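You operate a simulated robot arm through the tools that you are given. There is no shell and no other tool.

Carry out the task below with a simulated robot arm. There is one attempt and no reset: what you move stays moved.

## Task
Tape down both reels in the cradle with tabs from the feeder.
Fine: one stroke of the lever a tab, one tab across each loose end; the reels stay in the cradle.
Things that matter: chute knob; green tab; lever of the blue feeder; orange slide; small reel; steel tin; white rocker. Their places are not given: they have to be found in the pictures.

It is judged by the outcome, as a careful person would: the job done as asked, and still so three seconds after it is handed in. It fails if anything else is knocked over, pushed out of place, dropped, spilled or broken.

## Robot
A 6-joint arm with a two-finger gripper, fixed in place. Base frame: the origin is at the foot of the arm, x ahead of it, y to its left, z up; the work surface is at about z = 0. Units: m, rad, N and s.
With the tool pointing down near the work surface it reaches from about 0.24 to 0.62 m from the base axis. Its first joint turns from -1.152 to 1.152 rad. Payload 1.37 kg.
The TCP is the grasp point between the finger pads, 0.022 m short of the fingertips. In the tool frame z runs along the fingers and y along their closing line. The gripper opens to 0.092 m; its body begins 0.065 m behind the TCP.
Orientation is told as [roll, pitch, yaw] about the base's x, y, z axes, in that order, counted from this pose: with the fingers straight down and closing along the base's y, the tool's x points along the base's -x, its y along +y and its z along -z.

## Interface
- The arm moves only by the tool jog_arm. Its argument "steps" is a list of rows, each an object of numbers (a shift or turn left out is 0, a gripper value left out holds the last): "tx", "ty", "tz": the shift along the tool's x, y, z in units of 50 mm (1.0 is 50 mm); "rx", "ry", "rz": the turn, a rotation vector about the tool's x, y, z in units of 8 degrees (1.0 is 8 degrees); "fingers": the gripper command, from -1 (shut) to 1 (fully open), values between in proportion. In form: [{"tx": .., "ty": .., "tz": .., "rx": .., "ry": .., "rz": .., "fingers": ..}, ...]. A call has 1 to 20 rows; each row shifts and turns the commanded pose from where the row before left it, along the tool's axes as they then stand. A call with a number of a shift or a turn outside -1 to 1 is refused whole. Each row takes 0.2 s and may step no farther than 0.05 m and 0.15 rad from the row before; otherwise, or with a gripper value out of range, the whole call is refused. Where a pose cannot be reached the arm comes as near as it can. A force on the tool above 40 N (or 10 N above the force at the start of the call, whichever is more), or a blocked arm, ends the call early, and 0.2 s more pass. Each finger travels about 0.0599 m/s and halts on what it meets, pressing with about 26 N; the grip force reading is that of the motor and also rises with nothing between the fingers. The clock runs only during rows and for 0.2 s after the last one: add rows that do not move to give the fingers time. It gives the time, the measured TCP pose, the force on the tool (base axes), the opening and the grip force at its end, in the units of the frame above (readings bear some noise), with the torque about the TCP (base axes, N m) and any sound that the robot's microphone picked up, and new pictures: "views" is both (left out), scene, wrist or none.
- Cameras (640 x 400 px; columns grow to the right, rows downward): "scene" is fixed at [0.0451, -0.4476, 0.5702]; the picture's right is [0.56, -0.83, 0.00], its down [-0.61, -0.41, -0.68] and it looks along [0.56, 0.38, -0.74] (base axes); focal length 227 px, centre (320, 200). "wrist" rides on the gripper at [0.071, 0.019, -0.102] in the tool frame; the picture's right is [-0.26, 0.97, 0.00], its down [-0.75, -0.20, -0.62] and it looks along [-0.60, -0.16, 0.78] (tool axes); focal length 280 px, centre (320, 200).
- measure_at(camera, pixels): for up to 12 pixels [column, row] of the newest picture of that camera ("zoom" is the newest enlarged one), the place [x, y, z] in the base frame of the surface seen there, good to about 0.002 m, but the place of the scene camera against the robot may be out by one fixed shift of up to 0.012 m in any direction. The clock stands still meanwhile.
- enlarge(camera, box): a new picture of the part [left, top, right, bottom] of that camera's present view, enlarged. The clock stands still meanwhile.
- close_job(): hands the job in; it is judged then, once.

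Open the gripper and draw the arm clear of the work before you hand the job in, unless the task says otherwise.

The tools are called after "Request:" by a JSON object that holds its "method" and its "body". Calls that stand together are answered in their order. jog_arm: Moves the arm, as the interface text tells. Its arguments: {"type":"object","properties":{"steps":{"type":"array"},"views":{"type":"string","enum":["both","scene","wrist","none"]}},"required":["steps"]} The other tools are called the same way: measure_at (camera, pixels) gives the place of the surface under pixels of a picture; enlarge (camera, box) takes an enlarged picture of a part of a camera's view; close_job () hands the job in.

At the start:

```text
t: 0.0
tool_pos: [0.3847, -0.0769, 0.2953]
orientation: [0.0, 0.0, 0.001]
ft_force: [0.0, -0.9, 0.2]
torque: [0.01, 0.0, 0.0]
gripper_width: 0.0921
finger_force: 0.1
```

scene: 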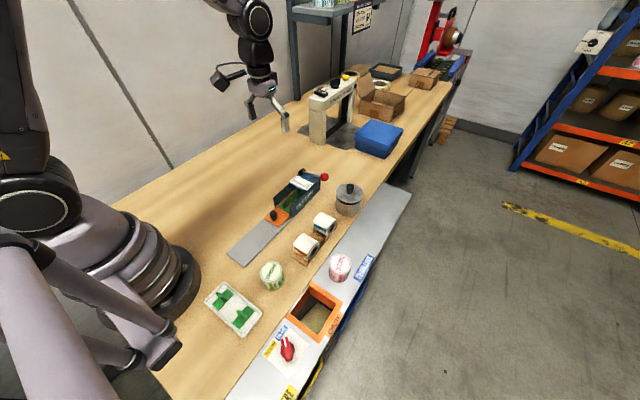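
wrist: 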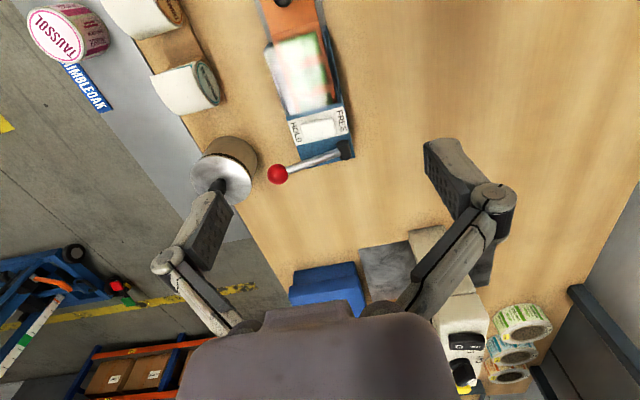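

The scene shows a feeder around (297,190), a cradle with two reels around (315,238), a tin at (348,198), and a green/white tray at (233,307). I'll enlarge these regions to look at the details.

Request:
{"method": "enlarge", "body": {"camera": "scene", "box": [220, 160, 380, 260]}}

Request:
{"method": "enlarge", "body": {"camera": "scene", "box": [190, 240, 380, 380]}}

Request:
{"method": "enlarge", "body": {"camera": "wrist", "box": [130, 0, 370, 200]}}

```text
4.00 times, centred on (300, 210) of scene
```

zoom: 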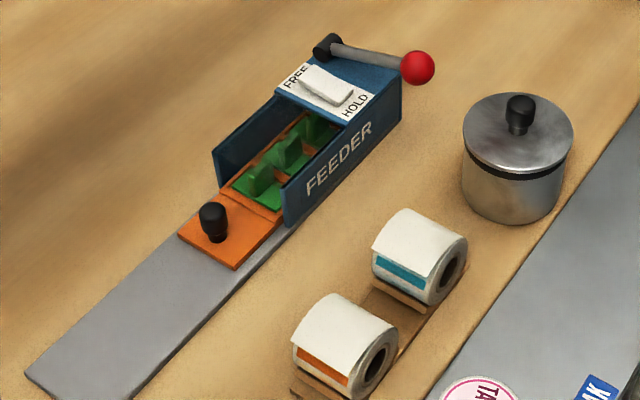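

```text
2.86 times, centred on (285, 310) of scene
```

zoom: 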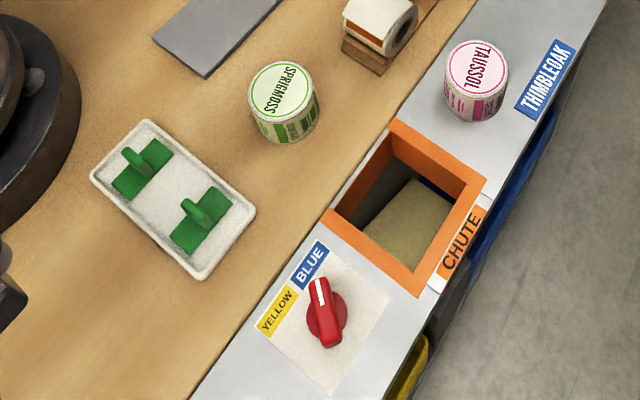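

```text
2.00 times, centred on (250, 100) of wrist
```

zoom: 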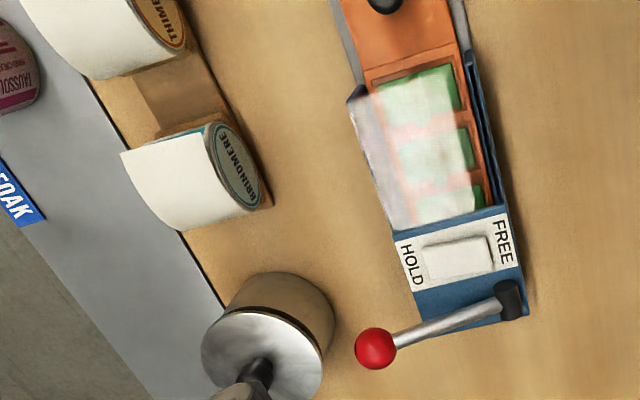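

I'll measure the main items in the scene: lever ball, lever pivot, rocker, tabs, slide knob, reels, and tin.

Request:
{"method": "enlarge", "body": {"camera": "scene", "box": [250, 165, 346, 225]}}

Request:
{"method": "enlarge", "body": {"camera": "wrist", "box": [250, 0, 370, 75]}}

Request:
{"method": "measure_at", "body": {"camera": "scene", "pixels": [[324, 177], [302, 172], [301, 181], [306, 184], [285, 205], [291, 198], [273, 212], [280, 219], [240, 245], [350, 186], [347, 193], [300, 200]]}}

Request:
{"method": "measure_at", "body": {"camera": "wrist", "pixels": [[278, 174], [344, 148], [320, 129], [300, 129], [340, 125], [300, 75], [282, 2], [285, 35], [320, 50], [326, 75], [225, 160], [240, 175]]}}

```text
6.67 times, centred on (298, 195) of scene
```

zoom: 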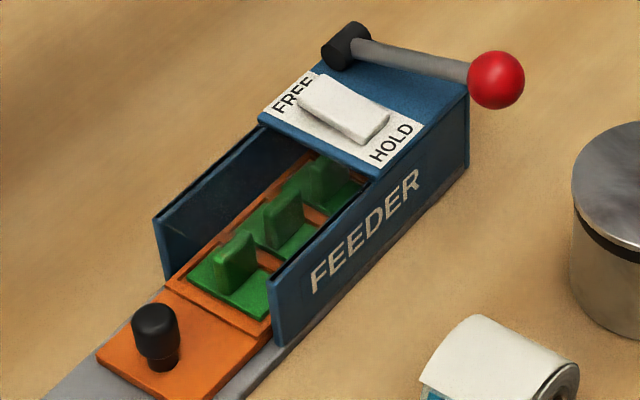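

```text
5.33 times, centred on (310, 38) of wrist
```

zoom: 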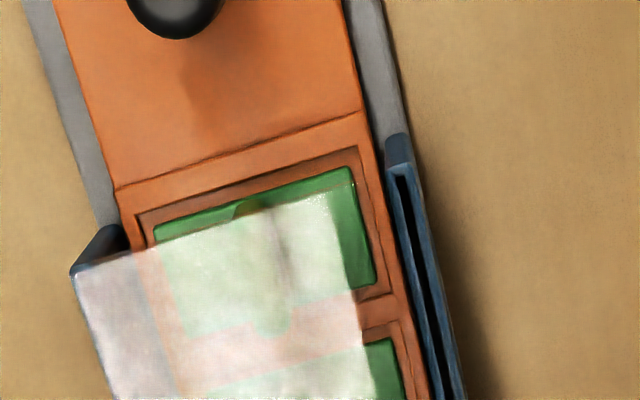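

```text
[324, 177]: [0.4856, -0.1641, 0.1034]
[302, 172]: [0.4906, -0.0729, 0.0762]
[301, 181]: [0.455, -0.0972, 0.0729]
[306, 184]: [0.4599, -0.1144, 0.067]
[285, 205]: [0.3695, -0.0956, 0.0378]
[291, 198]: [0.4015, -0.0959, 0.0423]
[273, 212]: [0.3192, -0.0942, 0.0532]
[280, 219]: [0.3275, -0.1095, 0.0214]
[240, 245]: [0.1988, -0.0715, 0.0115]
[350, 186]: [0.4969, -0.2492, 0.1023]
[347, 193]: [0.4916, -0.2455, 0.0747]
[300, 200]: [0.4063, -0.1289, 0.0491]
```

```text
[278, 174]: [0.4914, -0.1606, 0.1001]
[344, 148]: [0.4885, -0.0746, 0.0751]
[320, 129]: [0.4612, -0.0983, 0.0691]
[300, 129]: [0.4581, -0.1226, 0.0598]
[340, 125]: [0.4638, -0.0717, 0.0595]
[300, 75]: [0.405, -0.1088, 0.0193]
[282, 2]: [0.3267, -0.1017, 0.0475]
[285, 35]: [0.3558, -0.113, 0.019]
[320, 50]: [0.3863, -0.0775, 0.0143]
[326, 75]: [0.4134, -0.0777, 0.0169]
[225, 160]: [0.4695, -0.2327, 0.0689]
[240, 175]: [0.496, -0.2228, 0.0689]
```

The wrist view shows a pale glare over the tab channel (likely a clear cover), with the slide knob in front at about (0.325,-0.10). I'll measure the rocker ends, feeder walls and the reels in closer zooms.

Request:
{"method": "enlarge", "body": {"camera": "scene", "box": [285, 165, 335, 196]}}

Request:
{"method": "measure_at", "body": {"camera": "scene", "pixels": [[297, 179], [300, 178], [303, 183], [305, 181], [303, 180], [276, 206], [275, 201], [293, 212], [290, 209], [320, 187], [264, 219], [230, 253]]}}

Request:
{"method": "enlarge", "body": {"camera": "scene", "box": [285, 205, 349, 265]}}

```text
12.80 times, centred on (310, 180) of scene
```

zoom: 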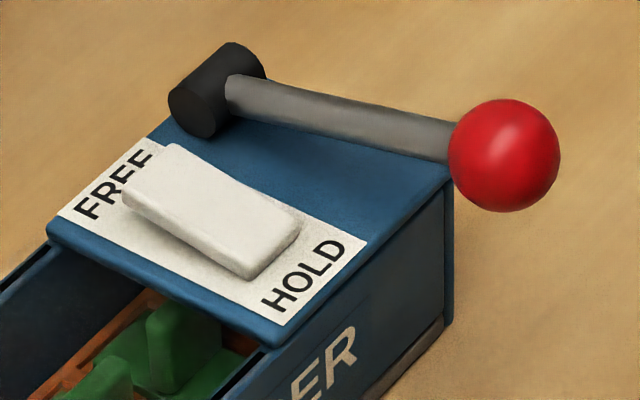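

```text
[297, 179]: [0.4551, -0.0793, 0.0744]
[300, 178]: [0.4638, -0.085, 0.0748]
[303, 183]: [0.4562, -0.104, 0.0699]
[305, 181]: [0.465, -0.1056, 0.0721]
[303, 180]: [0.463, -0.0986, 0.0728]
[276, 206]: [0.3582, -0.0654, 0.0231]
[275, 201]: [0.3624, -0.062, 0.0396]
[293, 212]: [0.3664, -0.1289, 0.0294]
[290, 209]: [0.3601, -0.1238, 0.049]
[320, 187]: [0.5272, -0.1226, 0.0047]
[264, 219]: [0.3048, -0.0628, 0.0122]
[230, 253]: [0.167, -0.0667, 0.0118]
```

```text
6.67 times, centred on (317, 235) of scene
```

zoom: 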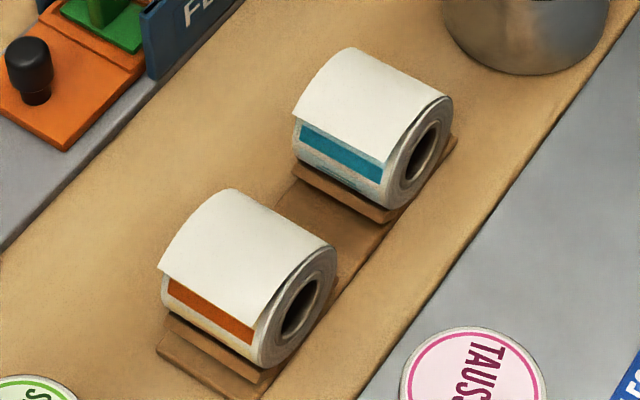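

The rocker's FREE end is raised and its HOLD end pressed. Now I measure the reel surfaces in the latest zoom (reels at (375,125) and (250,280)) and the loose edges.

Request:
{"method": "measure_at", "body": {"camera": "zoom", "pixels": [[350, 55], [430, 100], [320, 85], [400, 125], [298, 113], [385, 160], [300, 140], [385, 180], [420, 150], [340, 135], [340, 150], [300, 170]]}}

Request:
{"method": "measure_at", "body": {"camera": "zoom", "pixels": [[232, 195], [320, 235], [195, 230], [290, 275], [165, 262], [258, 315], [165, 290], [250, 340], [300, 305], [210, 290], [210, 310], [190, 345]]}}

```text
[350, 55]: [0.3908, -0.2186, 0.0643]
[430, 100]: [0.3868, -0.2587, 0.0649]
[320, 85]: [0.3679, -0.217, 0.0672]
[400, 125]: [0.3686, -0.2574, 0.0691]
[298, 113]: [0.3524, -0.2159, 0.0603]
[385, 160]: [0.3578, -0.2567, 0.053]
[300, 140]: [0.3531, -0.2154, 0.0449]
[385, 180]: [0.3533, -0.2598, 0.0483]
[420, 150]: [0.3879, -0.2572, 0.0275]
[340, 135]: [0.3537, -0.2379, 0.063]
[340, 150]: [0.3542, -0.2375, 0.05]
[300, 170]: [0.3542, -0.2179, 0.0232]
```

```text
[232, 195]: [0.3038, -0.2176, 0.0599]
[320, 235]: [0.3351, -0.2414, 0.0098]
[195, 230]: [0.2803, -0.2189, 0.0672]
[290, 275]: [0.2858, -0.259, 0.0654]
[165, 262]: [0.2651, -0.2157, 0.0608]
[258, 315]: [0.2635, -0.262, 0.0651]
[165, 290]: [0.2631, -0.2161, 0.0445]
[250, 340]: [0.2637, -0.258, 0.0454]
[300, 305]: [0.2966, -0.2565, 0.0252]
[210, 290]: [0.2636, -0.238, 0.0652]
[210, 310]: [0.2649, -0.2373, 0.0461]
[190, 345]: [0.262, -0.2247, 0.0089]
```

Loose flaps are on the -x upper side of each reel, edge along y at about x≈0.264 and x≈0.354. I'll bring the arm down and back for a closer wrist view of the feeder's channel.

Request:
{"method": "jog_arm", "body": {"steps": [{"tx": 0.57, "tz": 0.6}, {"tx": 0.57, "tz": 0.6}, {"tx": 0.57, "tz": 0.6}, {}], "views": "both"}}

```text
t: 1.0
tool_pos: [0.2994, -0.0778, 0.2038]
orientation: [-0.001, 0.0, -0.001]
ft_force: [-0.5, 0.2, 0.7]
torque: [0.02, 0.04, 0.02]
gripper_width: 0.0919
finger_force: 0.1
```

scene: 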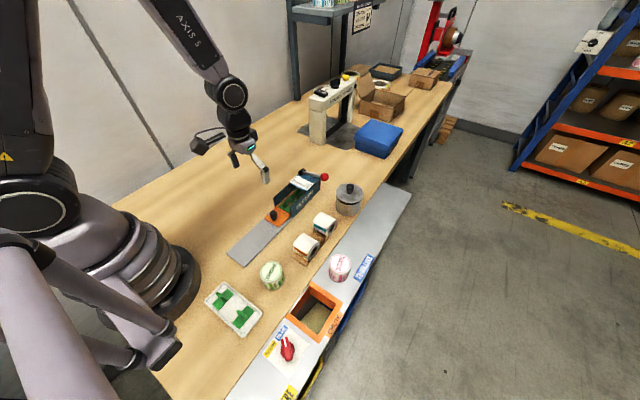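
wrist: 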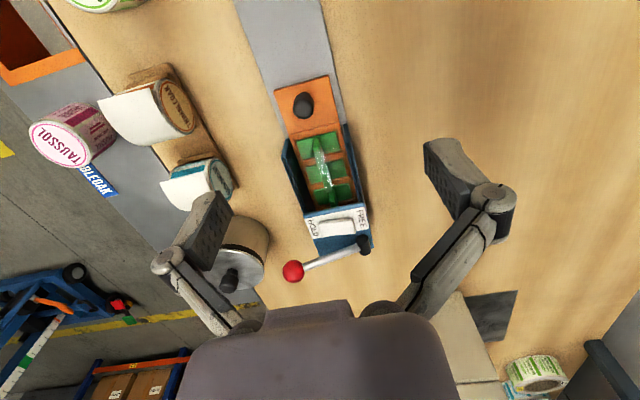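

Request:
{"method": "enlarge", "body": {"camera": "wrist", "box": [250, 70, 400, 164]}}

Request:
{"method": "enlarge", "body": {"camera": "wrist", "box": [270, 120, 350, 210]}}

Request:
{"method": "enlarge", "body": {"camera": "wrist", "box": [80, 50, 250, 220]}}

```text
4.26 times, centred on (325, 117) of wrist
```

zoom: 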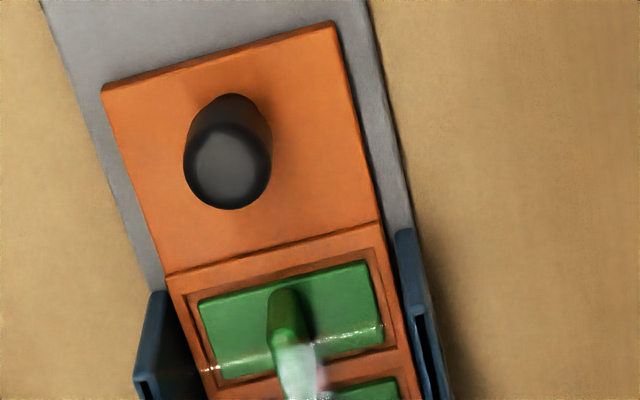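

```text
4.44 times, centred on (310, 165) of wrist
```

zoom: 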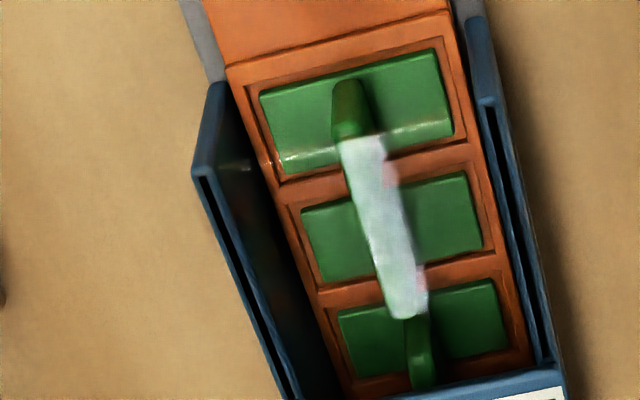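

```text
2.35 times, centred on (165, 135) of wrist
```

zoom: 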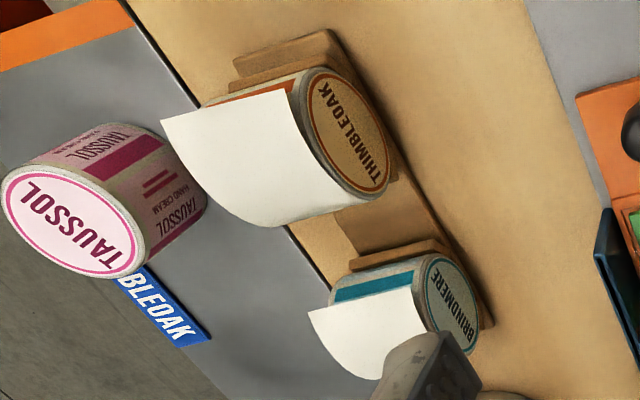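

The tab channel is covered by a clear cover (the highlight moves with the camera), so tabs must come out with the orange slide. I measure the tab geometry, cover edge, slide knob and reels from this wrist view.

Request:
{"method": "measure_at", "body": {"camera": "wrist", "pixels": [[303, 106], [276, 90], [328, 75], [298, 143], [337, 133], [318, 137], [320, 152], [292, 140], [343, 125], [325, 227], [292, 271], [345, 245]]}}

Request:
{"method": "measure_at", "body": {"camera": "wrist", "pixels": [[108, 100], [130, 138], [165, 90], [150, 110], [125, 105], [160, 130], [165, 185], [180, 208], [200, 170], [180, 190], [190, 185], [318, 195]]}}

```text
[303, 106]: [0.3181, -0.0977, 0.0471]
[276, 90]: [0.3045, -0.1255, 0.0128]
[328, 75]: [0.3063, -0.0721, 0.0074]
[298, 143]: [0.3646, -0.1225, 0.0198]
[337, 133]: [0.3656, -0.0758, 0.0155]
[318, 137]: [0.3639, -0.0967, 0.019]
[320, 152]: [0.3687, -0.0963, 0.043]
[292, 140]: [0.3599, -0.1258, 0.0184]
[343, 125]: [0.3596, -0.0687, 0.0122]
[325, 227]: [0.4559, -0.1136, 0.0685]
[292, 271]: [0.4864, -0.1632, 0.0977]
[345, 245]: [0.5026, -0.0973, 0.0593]
```

```text
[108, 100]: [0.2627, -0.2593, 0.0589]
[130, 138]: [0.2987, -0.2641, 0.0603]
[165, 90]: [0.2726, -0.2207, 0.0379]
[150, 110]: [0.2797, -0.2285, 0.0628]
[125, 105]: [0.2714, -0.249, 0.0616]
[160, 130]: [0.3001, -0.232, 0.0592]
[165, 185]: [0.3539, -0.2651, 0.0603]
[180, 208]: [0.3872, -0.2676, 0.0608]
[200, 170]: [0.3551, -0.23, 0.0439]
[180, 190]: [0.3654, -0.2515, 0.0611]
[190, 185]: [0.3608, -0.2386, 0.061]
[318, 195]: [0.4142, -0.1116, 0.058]
```

The flap looks like a sheet at z≈0.06 with its free edge near x≈0.263. I'll move over for a closer look at the reels from their loose-end side.

Request:
{"method": "jog_arm", "body": {"steps": [{"tx": 0.25, "ty": -0.785, "tz": 0.2}, {"tx": 0.25, "ty": -0.785, "tz": 0.2}, {"tx": 0.25, "ty": -0.785, "tz": 0.2}, {"tx": 0.25, "ty": -0.785, "tz": 0.2}, {}], "views": "wrist"}}

Request:
{"method": "enlarge", "body": {"camera": "wrist", "box": [200, 0, 440, 150]}}

```text
t: 2.2
tool_pos: [0.2528, -0.2333, 0.1667]
orientation: [0.0, -0.001, -0.001]
ft_force: [0.4, -0.6, 0.3]
torque: [0.01, 0.0, -0.03]
gripper_width: 0.0922
finger_force: 0.0
```

wrist: 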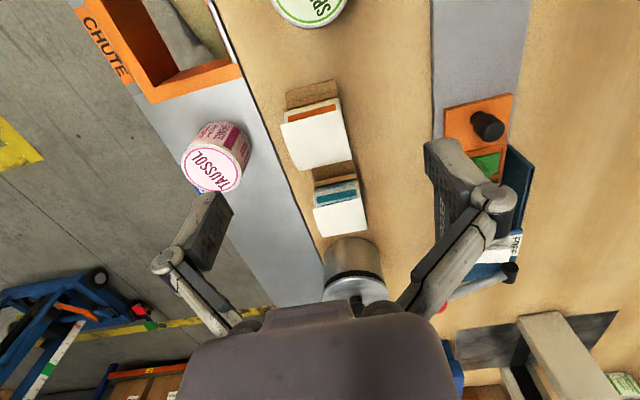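

```text
2.67 times, centred on (320, 75) of wrist
```

zoom: 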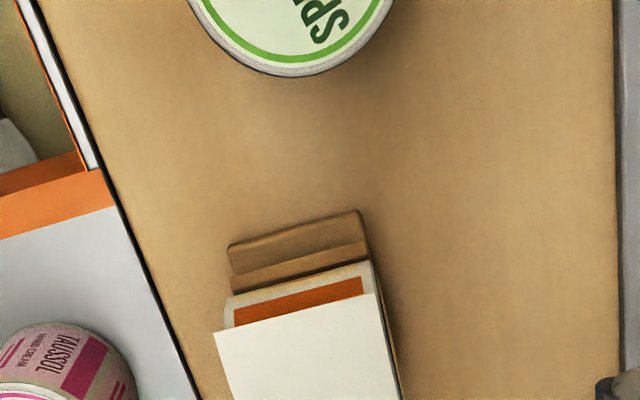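

Request:
{"method": "enlarge", "body": {"camera": "wrist", "box": [270, 70, 390, 250]}}

Request:
{"method": "measure_at", "body": {"camera": "wrist", "pixels": [[284, 128], [310, 122], [337, 115], [311, 130], [313, 140], [316, 150], [319, 160], [322, 168], [310, 117], [308, 110], [307, 104], [305, 95]]}}

Request:
{"method": "measure_at", "body": {"camera": "wrist", "pixels": [[316, 212], [338, 206], [360, 198], [338, 210], [340, 216], [342, 223], [345, 230], [337, 200], [336, 193], [335, 185], [334, 178], [320, 235]]}}

```text
2.22 times, centred on (330, 160) of wrist
```

zoom: 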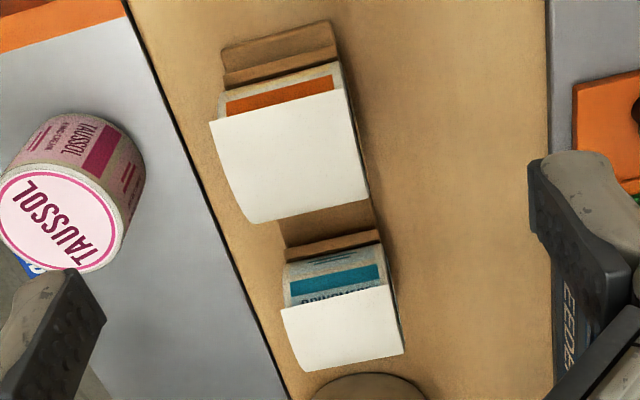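

```text
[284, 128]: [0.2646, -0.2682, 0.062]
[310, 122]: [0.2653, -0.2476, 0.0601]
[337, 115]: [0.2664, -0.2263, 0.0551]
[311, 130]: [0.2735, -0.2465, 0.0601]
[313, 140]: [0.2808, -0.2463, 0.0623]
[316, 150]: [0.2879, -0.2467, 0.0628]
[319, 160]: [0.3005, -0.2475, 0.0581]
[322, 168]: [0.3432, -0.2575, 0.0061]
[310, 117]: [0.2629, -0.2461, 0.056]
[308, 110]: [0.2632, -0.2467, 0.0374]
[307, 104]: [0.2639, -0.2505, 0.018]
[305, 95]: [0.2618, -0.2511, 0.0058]
```

```text
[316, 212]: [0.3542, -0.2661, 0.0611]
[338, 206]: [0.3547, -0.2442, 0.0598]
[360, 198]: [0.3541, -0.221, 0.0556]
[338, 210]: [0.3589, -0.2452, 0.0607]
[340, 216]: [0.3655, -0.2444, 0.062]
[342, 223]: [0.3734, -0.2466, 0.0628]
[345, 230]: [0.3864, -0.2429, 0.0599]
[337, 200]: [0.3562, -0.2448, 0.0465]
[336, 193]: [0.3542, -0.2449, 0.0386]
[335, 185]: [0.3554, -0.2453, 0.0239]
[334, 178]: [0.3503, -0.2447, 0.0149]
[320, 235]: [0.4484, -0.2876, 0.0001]
```

The near reel's flap edge is at x≈0.265, y −0.268…−0.223, z≈0.060; the far one's at x≈0.354, z≈0.060. Now I measure the slide knob (487,125) in this view, and the tray tabs in the scene for tab dimensions.

Request:
{"method": "measure_at", "body": {"camera": "wrist", "pixels": [[497, 126], [489, 126], [480, 122], [497, 132], [500, 120], [512, 96], [447, 110], [487, 160]]}}

Request:
{"method": "enlarge", "body": {"camera": "scene", "box": [195, 270, 275, 340]}}

```text
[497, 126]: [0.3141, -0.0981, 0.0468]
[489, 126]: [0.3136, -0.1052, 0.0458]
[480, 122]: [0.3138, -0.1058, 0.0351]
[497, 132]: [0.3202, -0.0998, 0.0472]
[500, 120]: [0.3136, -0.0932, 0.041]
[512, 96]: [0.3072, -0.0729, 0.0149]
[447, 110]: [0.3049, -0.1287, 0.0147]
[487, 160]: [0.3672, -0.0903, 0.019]
```

```text
5.71 times, centred on (235, 305) of scene
```

zoom: 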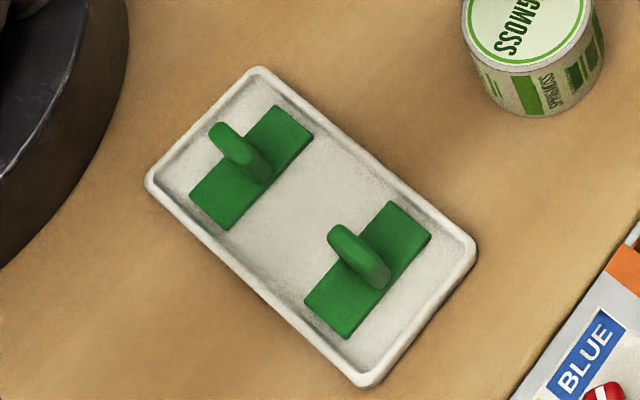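

Request:
{"method": "measure_at", "body": {"camera": "zoom", "pixels": [[192, 190], [227, 226], [277, 108], [312, 135], [306, 300], [347, 336], [390, 203], [430, 236], [340, 230], [380, 278], [220, 125], [262, 172]]}}

```text
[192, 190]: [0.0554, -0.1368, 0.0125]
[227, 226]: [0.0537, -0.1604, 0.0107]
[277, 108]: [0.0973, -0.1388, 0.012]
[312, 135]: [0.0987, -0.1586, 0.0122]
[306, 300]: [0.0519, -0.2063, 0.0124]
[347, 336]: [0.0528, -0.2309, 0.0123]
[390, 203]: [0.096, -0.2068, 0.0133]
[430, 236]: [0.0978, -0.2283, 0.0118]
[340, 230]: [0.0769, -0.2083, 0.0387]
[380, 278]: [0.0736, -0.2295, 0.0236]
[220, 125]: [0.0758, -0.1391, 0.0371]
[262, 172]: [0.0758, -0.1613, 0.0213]
```

The tabs are about 44×23 mm with a fin across the middle; the tray's tabs are out of reach and not from the feeder. I'll first go above the slide knob at about (0.318,-0.098) to test gently whether HOLD locks the slide.

Request:
{"method": "jog_arm", "body": {"steps": [{"tx": -0.325, "ty": 0.675, "tz": 0.1}, {"tx": -0.325, "ty": 0.675, "tz": 0.1}, {"tx": -0.325, "ty": 0.675, "tz": 0.1}, {"tx": -0.325, "ty": 0.675, "tz": 0.1}, {"tz": 0.5}, {}], "views": "both"}}

```text
t: 3.6
tool_pos: [0.3154, -0.1005, 0.1212]
orientation: [-0.002, 0.0, 0.0]
ft_force: [0.2, 0.0, 0.0]
torque: [0.0, -0.03, 0.02]
gripper_width: 0.0918
finger_force: 0.0
```

scene: 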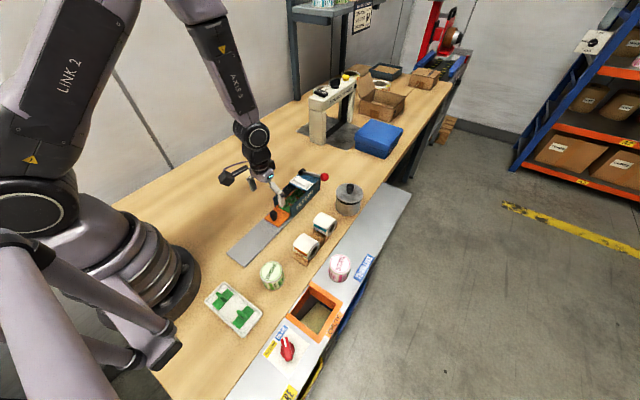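
wrist: 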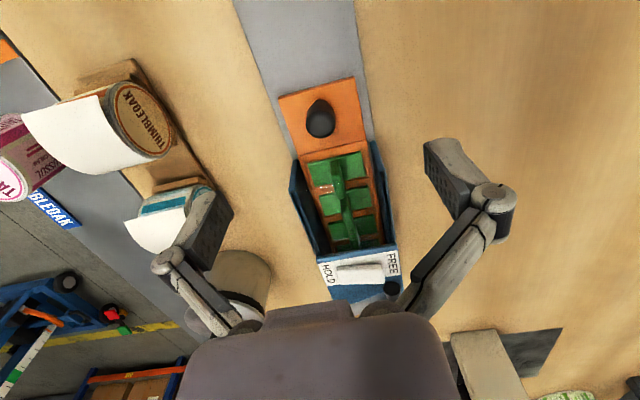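

Request:
{"method": "enlarge", "body": {"camera": "wrist", "box": [260, 70, 420, 310]}}

Request:
{"method": "enlarge", "body": {"camera": "wrist", "box": [290, 140, 400, 250]}}

Request:
{"method": "measure_at", "body": {"camera": "wrist", "pixels": [[320, 110], [320, 118], [320, 128], [310, 120], [332, 118], [312, 165], [362, 155], [318, 185], [370, 180], [345, 165], [340, 185], [300, 160]]}}

```text
1.67 times, centred on (340, 190) of wrist
```

zoom: 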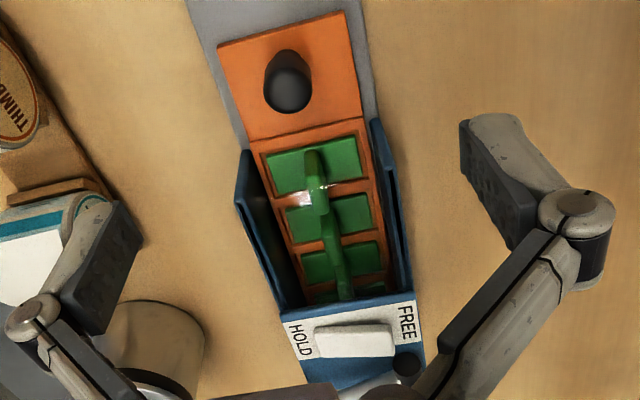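

```text
3.64 times, centred on (345, 195) of wrist
```

zoom: 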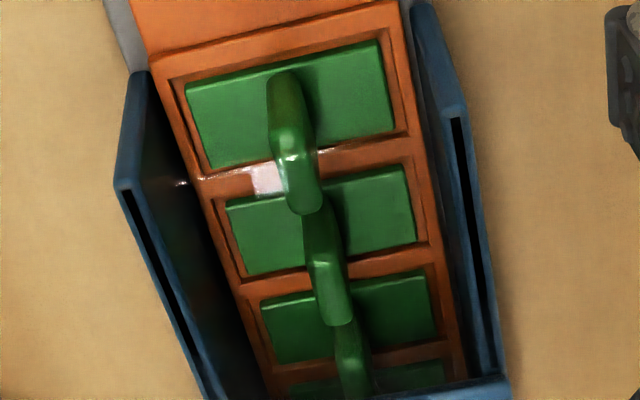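

```text
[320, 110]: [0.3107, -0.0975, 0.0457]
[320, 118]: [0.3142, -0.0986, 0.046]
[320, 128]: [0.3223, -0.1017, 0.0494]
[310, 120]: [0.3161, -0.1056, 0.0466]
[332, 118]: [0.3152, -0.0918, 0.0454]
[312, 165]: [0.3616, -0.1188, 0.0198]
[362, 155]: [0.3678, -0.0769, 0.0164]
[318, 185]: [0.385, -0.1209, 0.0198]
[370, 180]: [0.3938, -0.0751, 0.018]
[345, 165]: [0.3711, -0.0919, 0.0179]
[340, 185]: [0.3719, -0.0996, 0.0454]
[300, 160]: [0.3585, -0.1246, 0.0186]
```

The knob's top is at about (0.316,-0.099,0.046), clear of the feeder walls that start at x≈0.355. I descend around the knob and close the fingers on it.

Request:
{"method": "jog_arm", "body": {"steps": [{"tz": 0.8, "ty": 0.03, "tx": -0.02}, {"tz": 0.8}, {"fingers": -0.8}, {"fingers": -0.8}, {"fingers": -0.8}, {"fingers": -0.8}, {"fingers": -0.8}], "views": "both"}}

```text
t: 5.2
tool_pos: [0.3188, -0.0997, 0.0407]
orientation: [-0.001, -0.001, -0.002]
ft_force: [-2.8, -17.8, -1.6]
torque: [-0.12, -0.09, -0.06]
gripper_width: 0.0213
finger_force: 8.7
```

scene: 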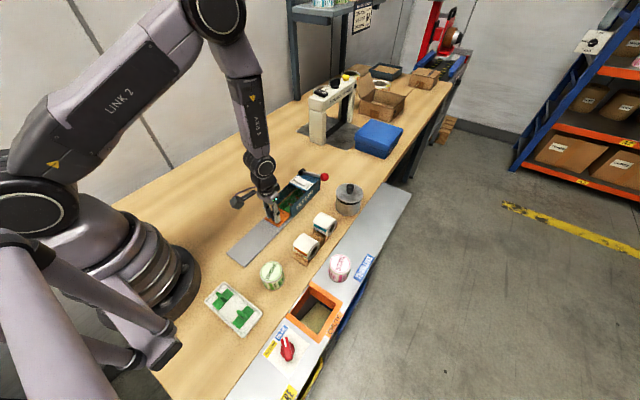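
wrist: 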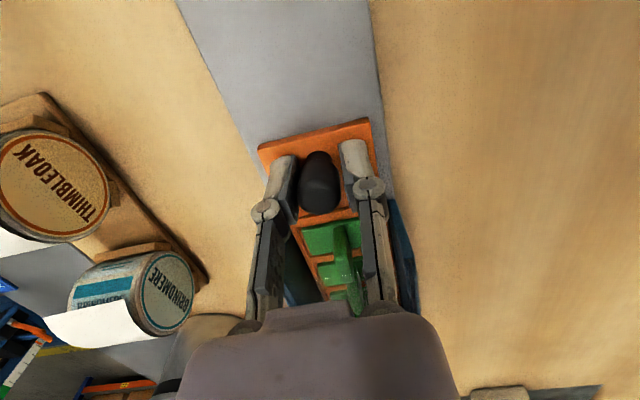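

The fingers are around the knob at (320,185), but a side force of −17.8 N in y says only the −y finger touches; I shift slightly to −y to centre and finish closing.

Request:
{"method": "jog_arm", "body": {"steps": [{"ty": -0.04, "fingers": -0.8}, {"fingers": -0.8}, {"fingers": -0.8}], "views": "wrist"}}

```text
t: 6.0
tool_pos: [0.3179, -0.1006, 0.0406]
orientation: [0.0, -0.001, 0.002]
ft_force: [0.2, 1.4, 6.0]
torque: [0.03, -0.63, 0.0]
gripper_width: 0.0187
finger_force: 27.8
```

wrist: 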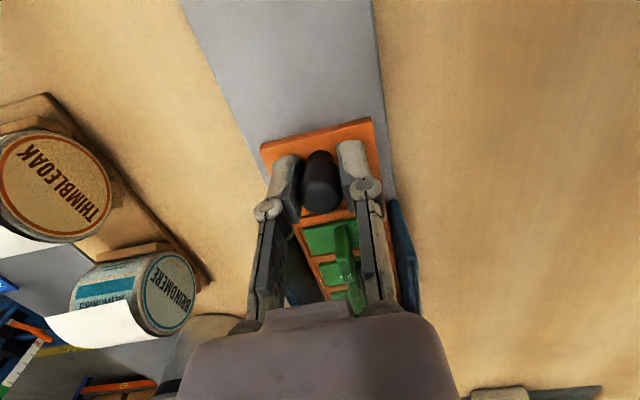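

Now the knob is gripped (27.8 N, side force ~1 N). I tug gently toward −x by about 3 mm to see if the slide is held.

Request:
{"method": "jog_arm", "body": {"steps": [{"tx": 0.03}, {"tx": 0.03}, {}], "views": "wrist"}}

```text
t: 6.8
tool_pos: [0.3115, -0.101, 0.0393]
orientation: [0.0, 0.002, -0.002]
ft_force: [-0.4, -8.3, -4.2]
torque: [-0.07, 0.09, -0.03]
gripper_width: 0.0189
finger_force: 28.3
```

wrist: 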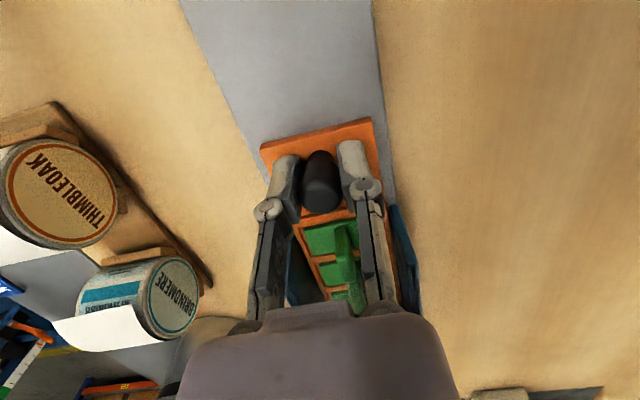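

The slide moved freely with the knob (TCP x 0.3179→0.3115, negligible force), so HOLD does not lock it, and the tabs move with it. I'll push it back to where it was before testing anything else.

Request:
{"method": "jog_arm", "body": {"steps": [{"tx": -0.06}, {"tx": -0.06}, {}], "views": "wrist"}}

```text
t: 7.6
tool_pos: [0.3173, -0.0981, 0.0405]
orientation: [0.002, 0.004, -0.001]
ft_force: [-8.4, -12.4, -16.8]
torque: [-0.1, -0.06, -0.02]
gripper_width: 0.0185
finger_force: 27.7
```

wrist: 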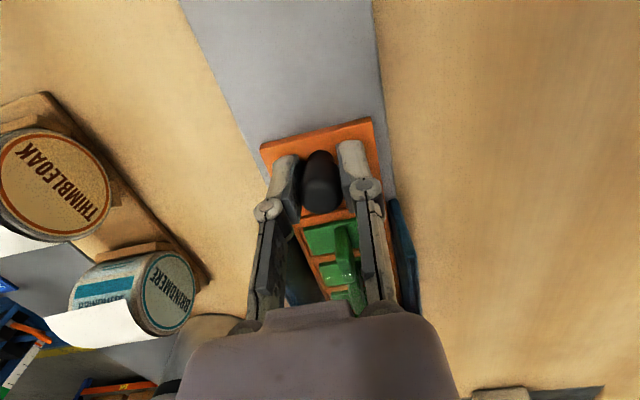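

The slide is back at its start (x≈0.317, slight resistance at its back stop). I open the fingers and lift away.

Request:
{"method": "jog_arm", "body": {"steps": [{"tx": 0.02, "fingers": 0.0}, {"fingers": 0.0}, {"fingers": 0.0}, {"tz": -0.8, "fingers": 0.0}, {"tz": -0.8, "fingers": 0.0}, {"tz": -0.8}, {}], "views": "both"}}

Request:
{"method": "enlarge", "body": {"camera": "scene", "box": [250, 165, 346, 225]}}

```text
t: 9.2
tool_pos: [0.3185, -0.0985, 0.1611]
orientation: [-0.001, -0.001, 0.001]
ft_force: [-0.2, 0.8, 0.3]
torque: [-0.01, 0.05, 0.0]
gripper_width: 0.0458
finger_force: 0.1
```

scene: 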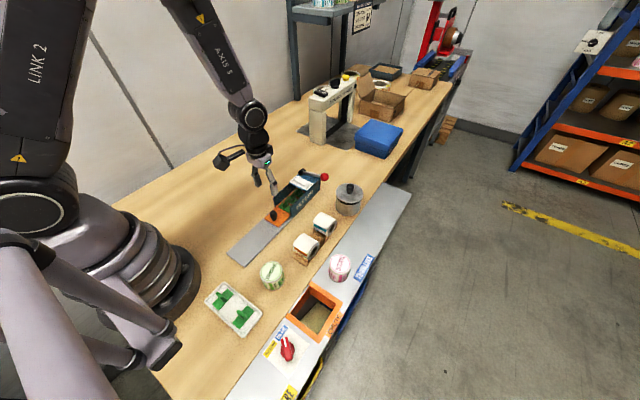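
wrist: 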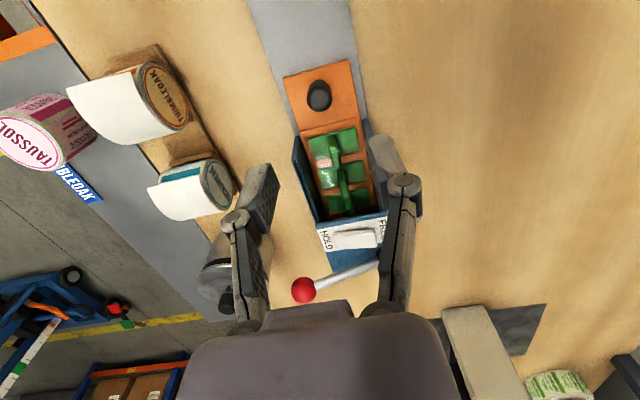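

```text
6.67 times, centred on (298, 195) of scene
```

zoom: 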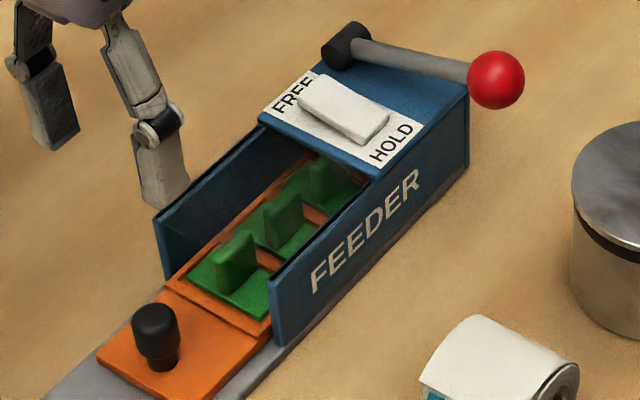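

The slide looks the same as at the start. Now I measure the lever's ball (303,290) in the wrist view before a gentle partial press test.

Request:
{"method": "measure_at", "body": {"camera": "wrist", "pixels": [[303, 290], [298, 290], [308, 290], [303, 283], [303, 297], [325, 282], [350, 272], [372, 266], [345, 238], [375, 232], [322, 175], [318, 140]]}}

Request:
{"method": "enlarge", "body": {"camera": "wrist", "box": [280, 215, 400, 310]}}

```text
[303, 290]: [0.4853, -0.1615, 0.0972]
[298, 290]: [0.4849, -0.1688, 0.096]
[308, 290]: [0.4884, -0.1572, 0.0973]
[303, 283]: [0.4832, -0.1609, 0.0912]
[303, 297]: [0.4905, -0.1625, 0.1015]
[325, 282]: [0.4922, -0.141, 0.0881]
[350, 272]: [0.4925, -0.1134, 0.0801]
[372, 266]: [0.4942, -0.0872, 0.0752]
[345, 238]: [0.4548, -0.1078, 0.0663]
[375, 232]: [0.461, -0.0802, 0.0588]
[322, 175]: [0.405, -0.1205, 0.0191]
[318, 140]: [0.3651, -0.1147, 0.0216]
```

```text
4.21 times, centred on (340, 262) of wrist
```

zoom: 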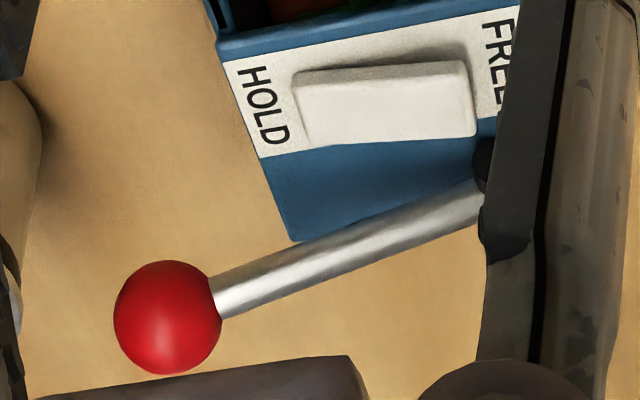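

The ball has a radius of ~13 mm, centred near (0.496,-0.165,0.090), top z≈0.103. I'll close the fingers, go above it and stop just short of it.

Request:
{"method": "jog_arm", "body": {"steps": [{"tz": -0.2, "fingers": -1}, {"tx": -0.88, "ty": -0.33}, {"tx": -0.88, "ty": -0.33}, {"tx": -0.88, "ty": -0.33}, {"tx": -0.91, "ty": -0.34}, {"tz": 0.5}, {"tz": 0.2}, {}], "views": "both"}}

Request:
{"method": "enlarge", "body": {"camera": "scene", "box": [250, 155, 362, 225]}}

```text
t: 11.0
tool_pos: [0.4949, -0.1667, 0.1335]
orientation: [0.0, 0.001, -0.001]
ft_force: [-0.6, 0.9, 0.2]
torque: [0.02, -0.01, 0.01]
gripper_width: 0.0001
finger_force: 26.2
```

scene: 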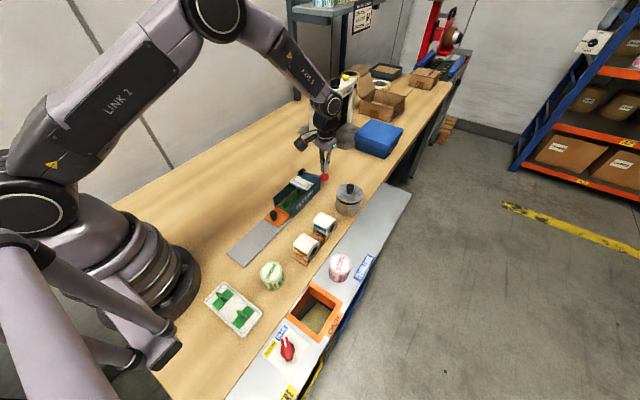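
wrist: 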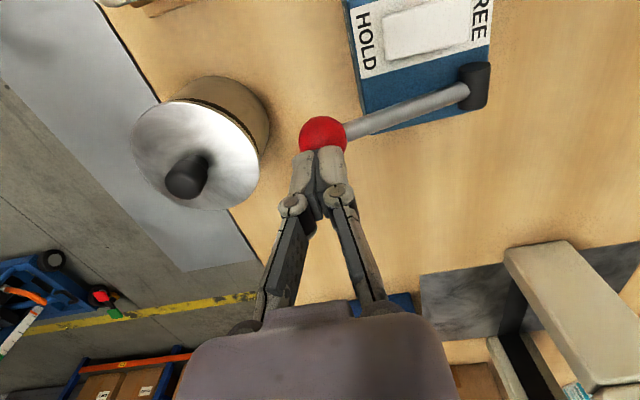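

```text
5.71 times, centred on (306, 190) of scene
```

zoom: 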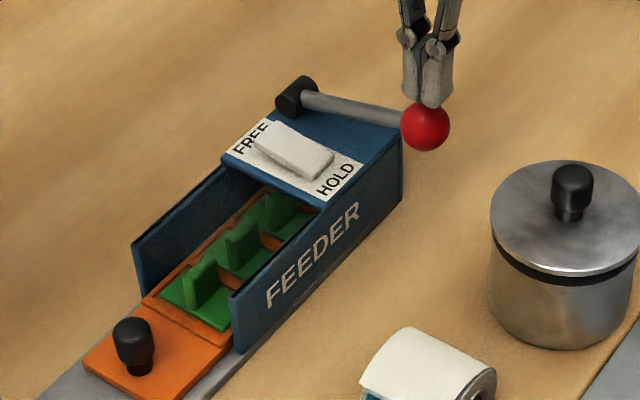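

The closed fingertips are right above the ball. I press down gently ~14 mm in small steps to see whether the lever gives and whether the slide reacts.

Request:
{"method": "jog_arm", "body": {"steps": [{"tz": 0.1}, {"tz": 0.08}, {"tz": 0.06}, {"tz": 0.04}, {}], "views": "both"}}

Request:
{"method": "enlarge", "body": {"camera": "scene", "box": [250, 155, 362, 225]}}

```text
t: 12.2
tool_pos: [0.4949, -0.168, 0.1206]
orientation: [-0.001, 0.001, 0.0]
ft_force: [-0.1, -0.8, 1.1]
torque: [-0.04, 0.0, -0.01]
gripper_width: 0.0002
finger_force: 25.9
```

scene: 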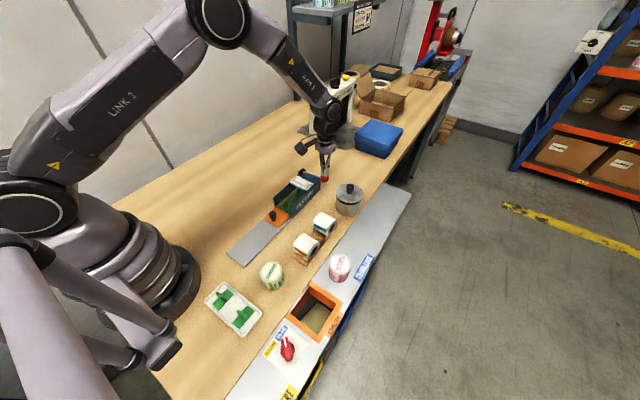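
wrist: 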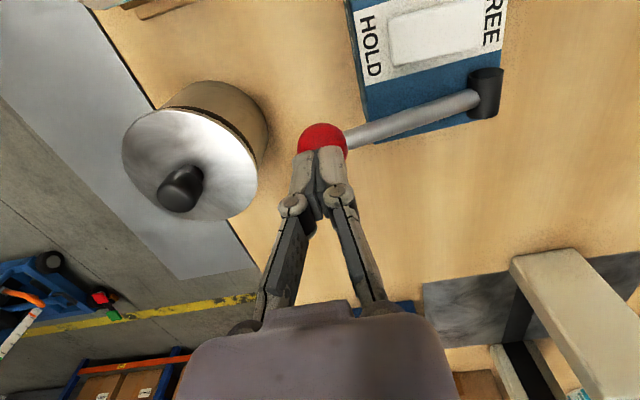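

```text
5.71 times, centred on (306, 190) of scene
```

zoom: 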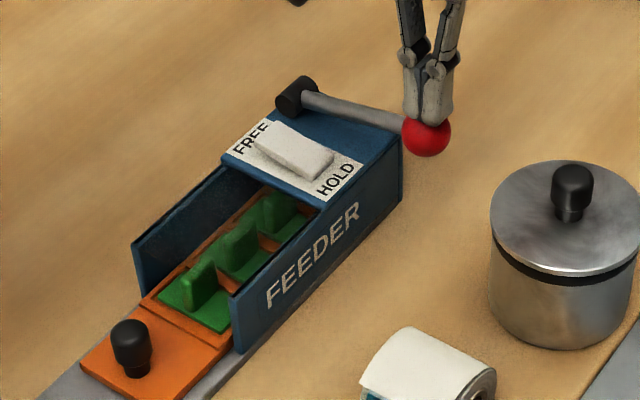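

The ball moved down ~3 mm with little force and the slide seems to have crept outward slightly. I press another ~6 mm and compare the slide position.

Request:
{"method": "jog_arm", "body": {"steps": [{"tz": 0.06}, {"tz": 0.06}, {}], "views": "both"}}

Request:
{"method": "enlarge", "body": {"camera": "scene", "box": [250, 155, 362, 225]}}

```text
t: 13.0
tool_pos: [0.4971, -0.1673, 0.1156]
orientation: [0.001, 0.001, -0.001]
ft_force: [-0.2, -0.1, 1.2]
torque: [0.01, 0.0, -0.02]
gripper_width: 0.0
finger_force: 27.9
```

scene: 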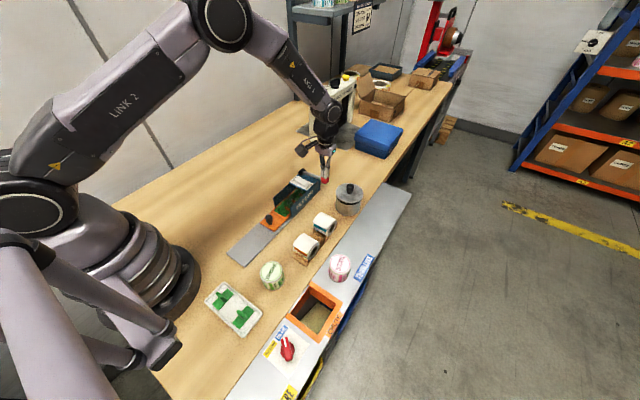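
wrist: 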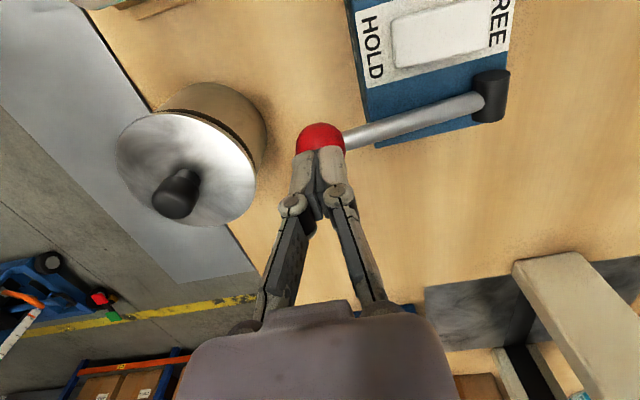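

```text
5.71 times, centred on (306, 190) of scene
```

zoom: 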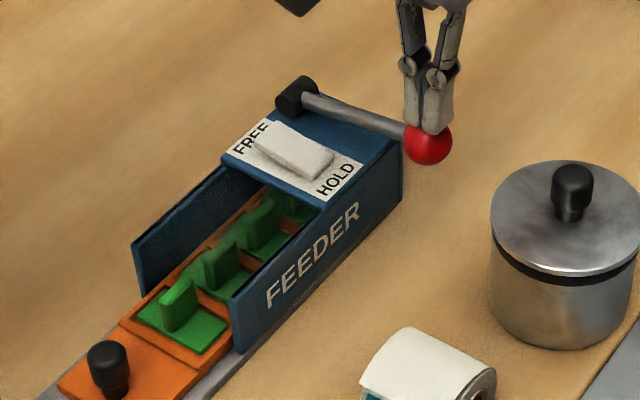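

The lever drives the slide out (knob moved from (134,340) to (107,360) in zoom) under HOLD with ~1 N. I continue the stroke in steps.

Request:
{"method": "jog_arm", "body": {"steps": [{"tz": 0.1}, {"tz": 0.1}, {}], "views": "both"}}

Request:
{"method": "enlarge", "body": {"camera": "scene", "box": [230, 155, 358, 235]}}

```text
t: 13.8
tool_pos: [0.4952, -0.1672, 0.106]
orientation: [-0.001, 0.0, 0.0]
ft_force: [-0.4, 0.2, 2.6]
torque: [-0.01, -0.02, -0.01]
gripper_width: 0.0
finger_force: 27.9
```

scene: 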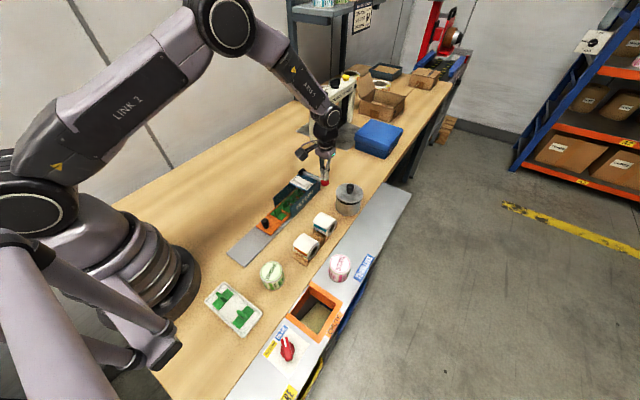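
wrist: 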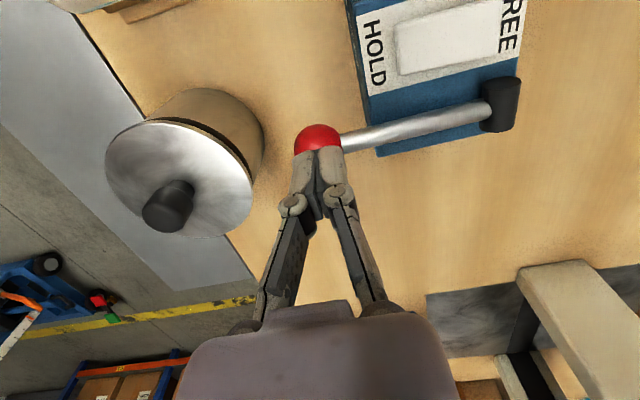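

```text
5.00 times, centred on (294, 195) of scene
```

zoom: 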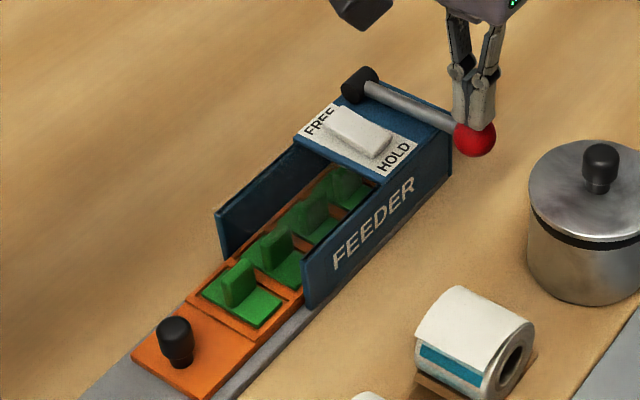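

Request:
{"method": "measure_at", "body": {"camera": "zoom", "pixels": [[175, 328], [245, 300], [265, 310], [475, 125], [235, 270], [275, 245], [310, 220], [345, 185]]}}

```text
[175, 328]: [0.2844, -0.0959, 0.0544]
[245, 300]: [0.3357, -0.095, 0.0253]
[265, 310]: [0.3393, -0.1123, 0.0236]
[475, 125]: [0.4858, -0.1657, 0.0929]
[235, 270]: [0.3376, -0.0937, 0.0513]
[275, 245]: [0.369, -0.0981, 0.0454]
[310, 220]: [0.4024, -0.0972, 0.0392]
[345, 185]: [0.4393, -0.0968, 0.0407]
```

The slide has advanced ~34 mm, about one tab pitch (fins at x≈0.337, 0.369, 0.402…). I continue pressing gently to find the lever's end stop.

Request:
{"method": "jog_arm", "body": {"steps": [{"tz": 0.08}, {"tz": 0.06}, {}], "views": "scene"}}

Request:
{"method": "enlarge", "body": {"camera": "scene", "box": [230, 155, 358, 235]}}

```text
t: 14.4
tool_pos: [0.4959, -0.1675, 0.1024]
orientation: [-0.003, -0.004, 0.0]
ft_force: [-3.0, 2.4, 17.5]
torque: [0.04, 0.06, -0.01]
gripper_width: 0.0062
finger_force: 28.3
stopped in row 3: the force on the tool passed its limit at 44 N (the readings are from after the stop); the commanded pose is now the measured one
```

scene: 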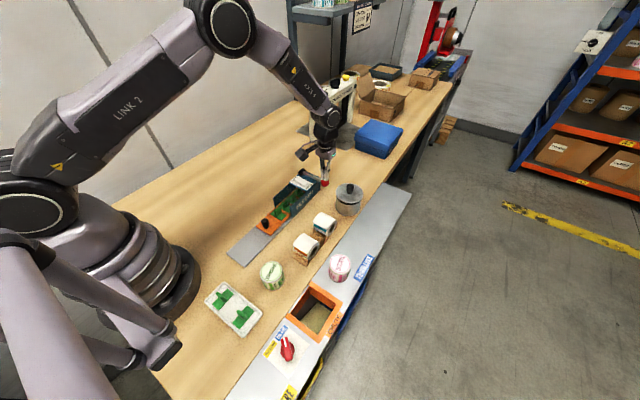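

```text
5.00 times, centred on (294, 195) of scene
```

zoom: 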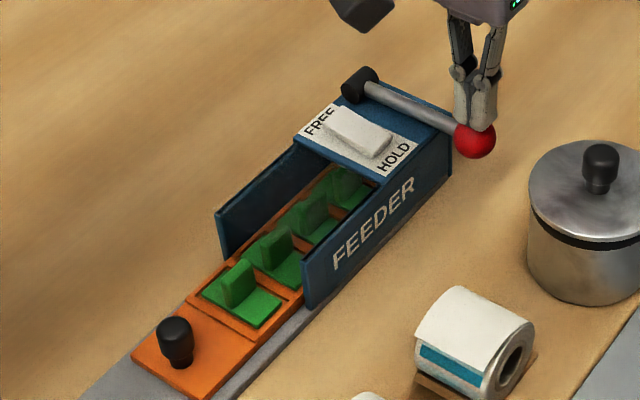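

The lever has reached its stop (44 N peak) with the slide out one pitch. I raise the fingers and check whether the slide stays and the lever comes back.

Request:
{"method": "jog_arm", "body": {"steps": [{"tz": -0.1, "fingers": -1}, {"tz": -0.2}, {"tz": -0.3}, {"tz": -0.6}, {}], "views": "both"}}

Request:
{"method": "enlarge", "body": {"camera": "scene", "box": [230, 155, 358, 235]}}

```text
t: 15.6
tool_pos: [0.4971, -0.1678, 0.1614]
orientation: [-0.001, -0.001, 0.001]
ft_force: [0.8, -0.4, -0.3]
torque: [-0.02, -0.02, -0.02]
gripper_width: 0.0
finger_force: 27.4
```

scene: 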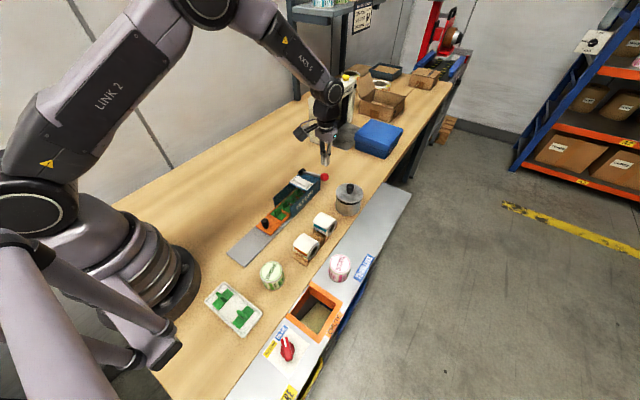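
wrist: 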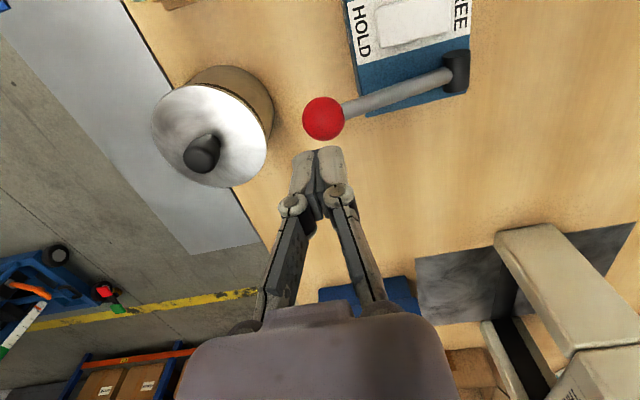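

```text
5.00 times, centred on (294, 195) of scene
```

zoom: 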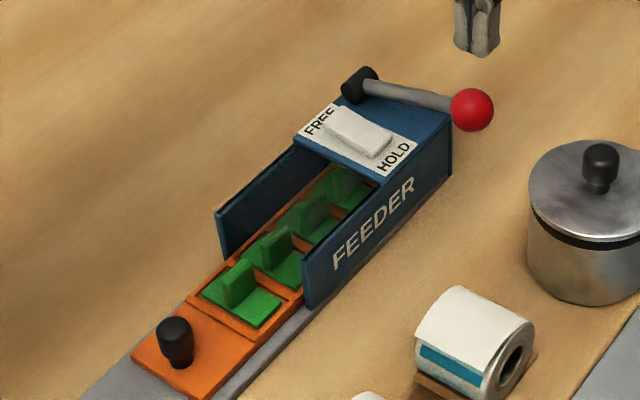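

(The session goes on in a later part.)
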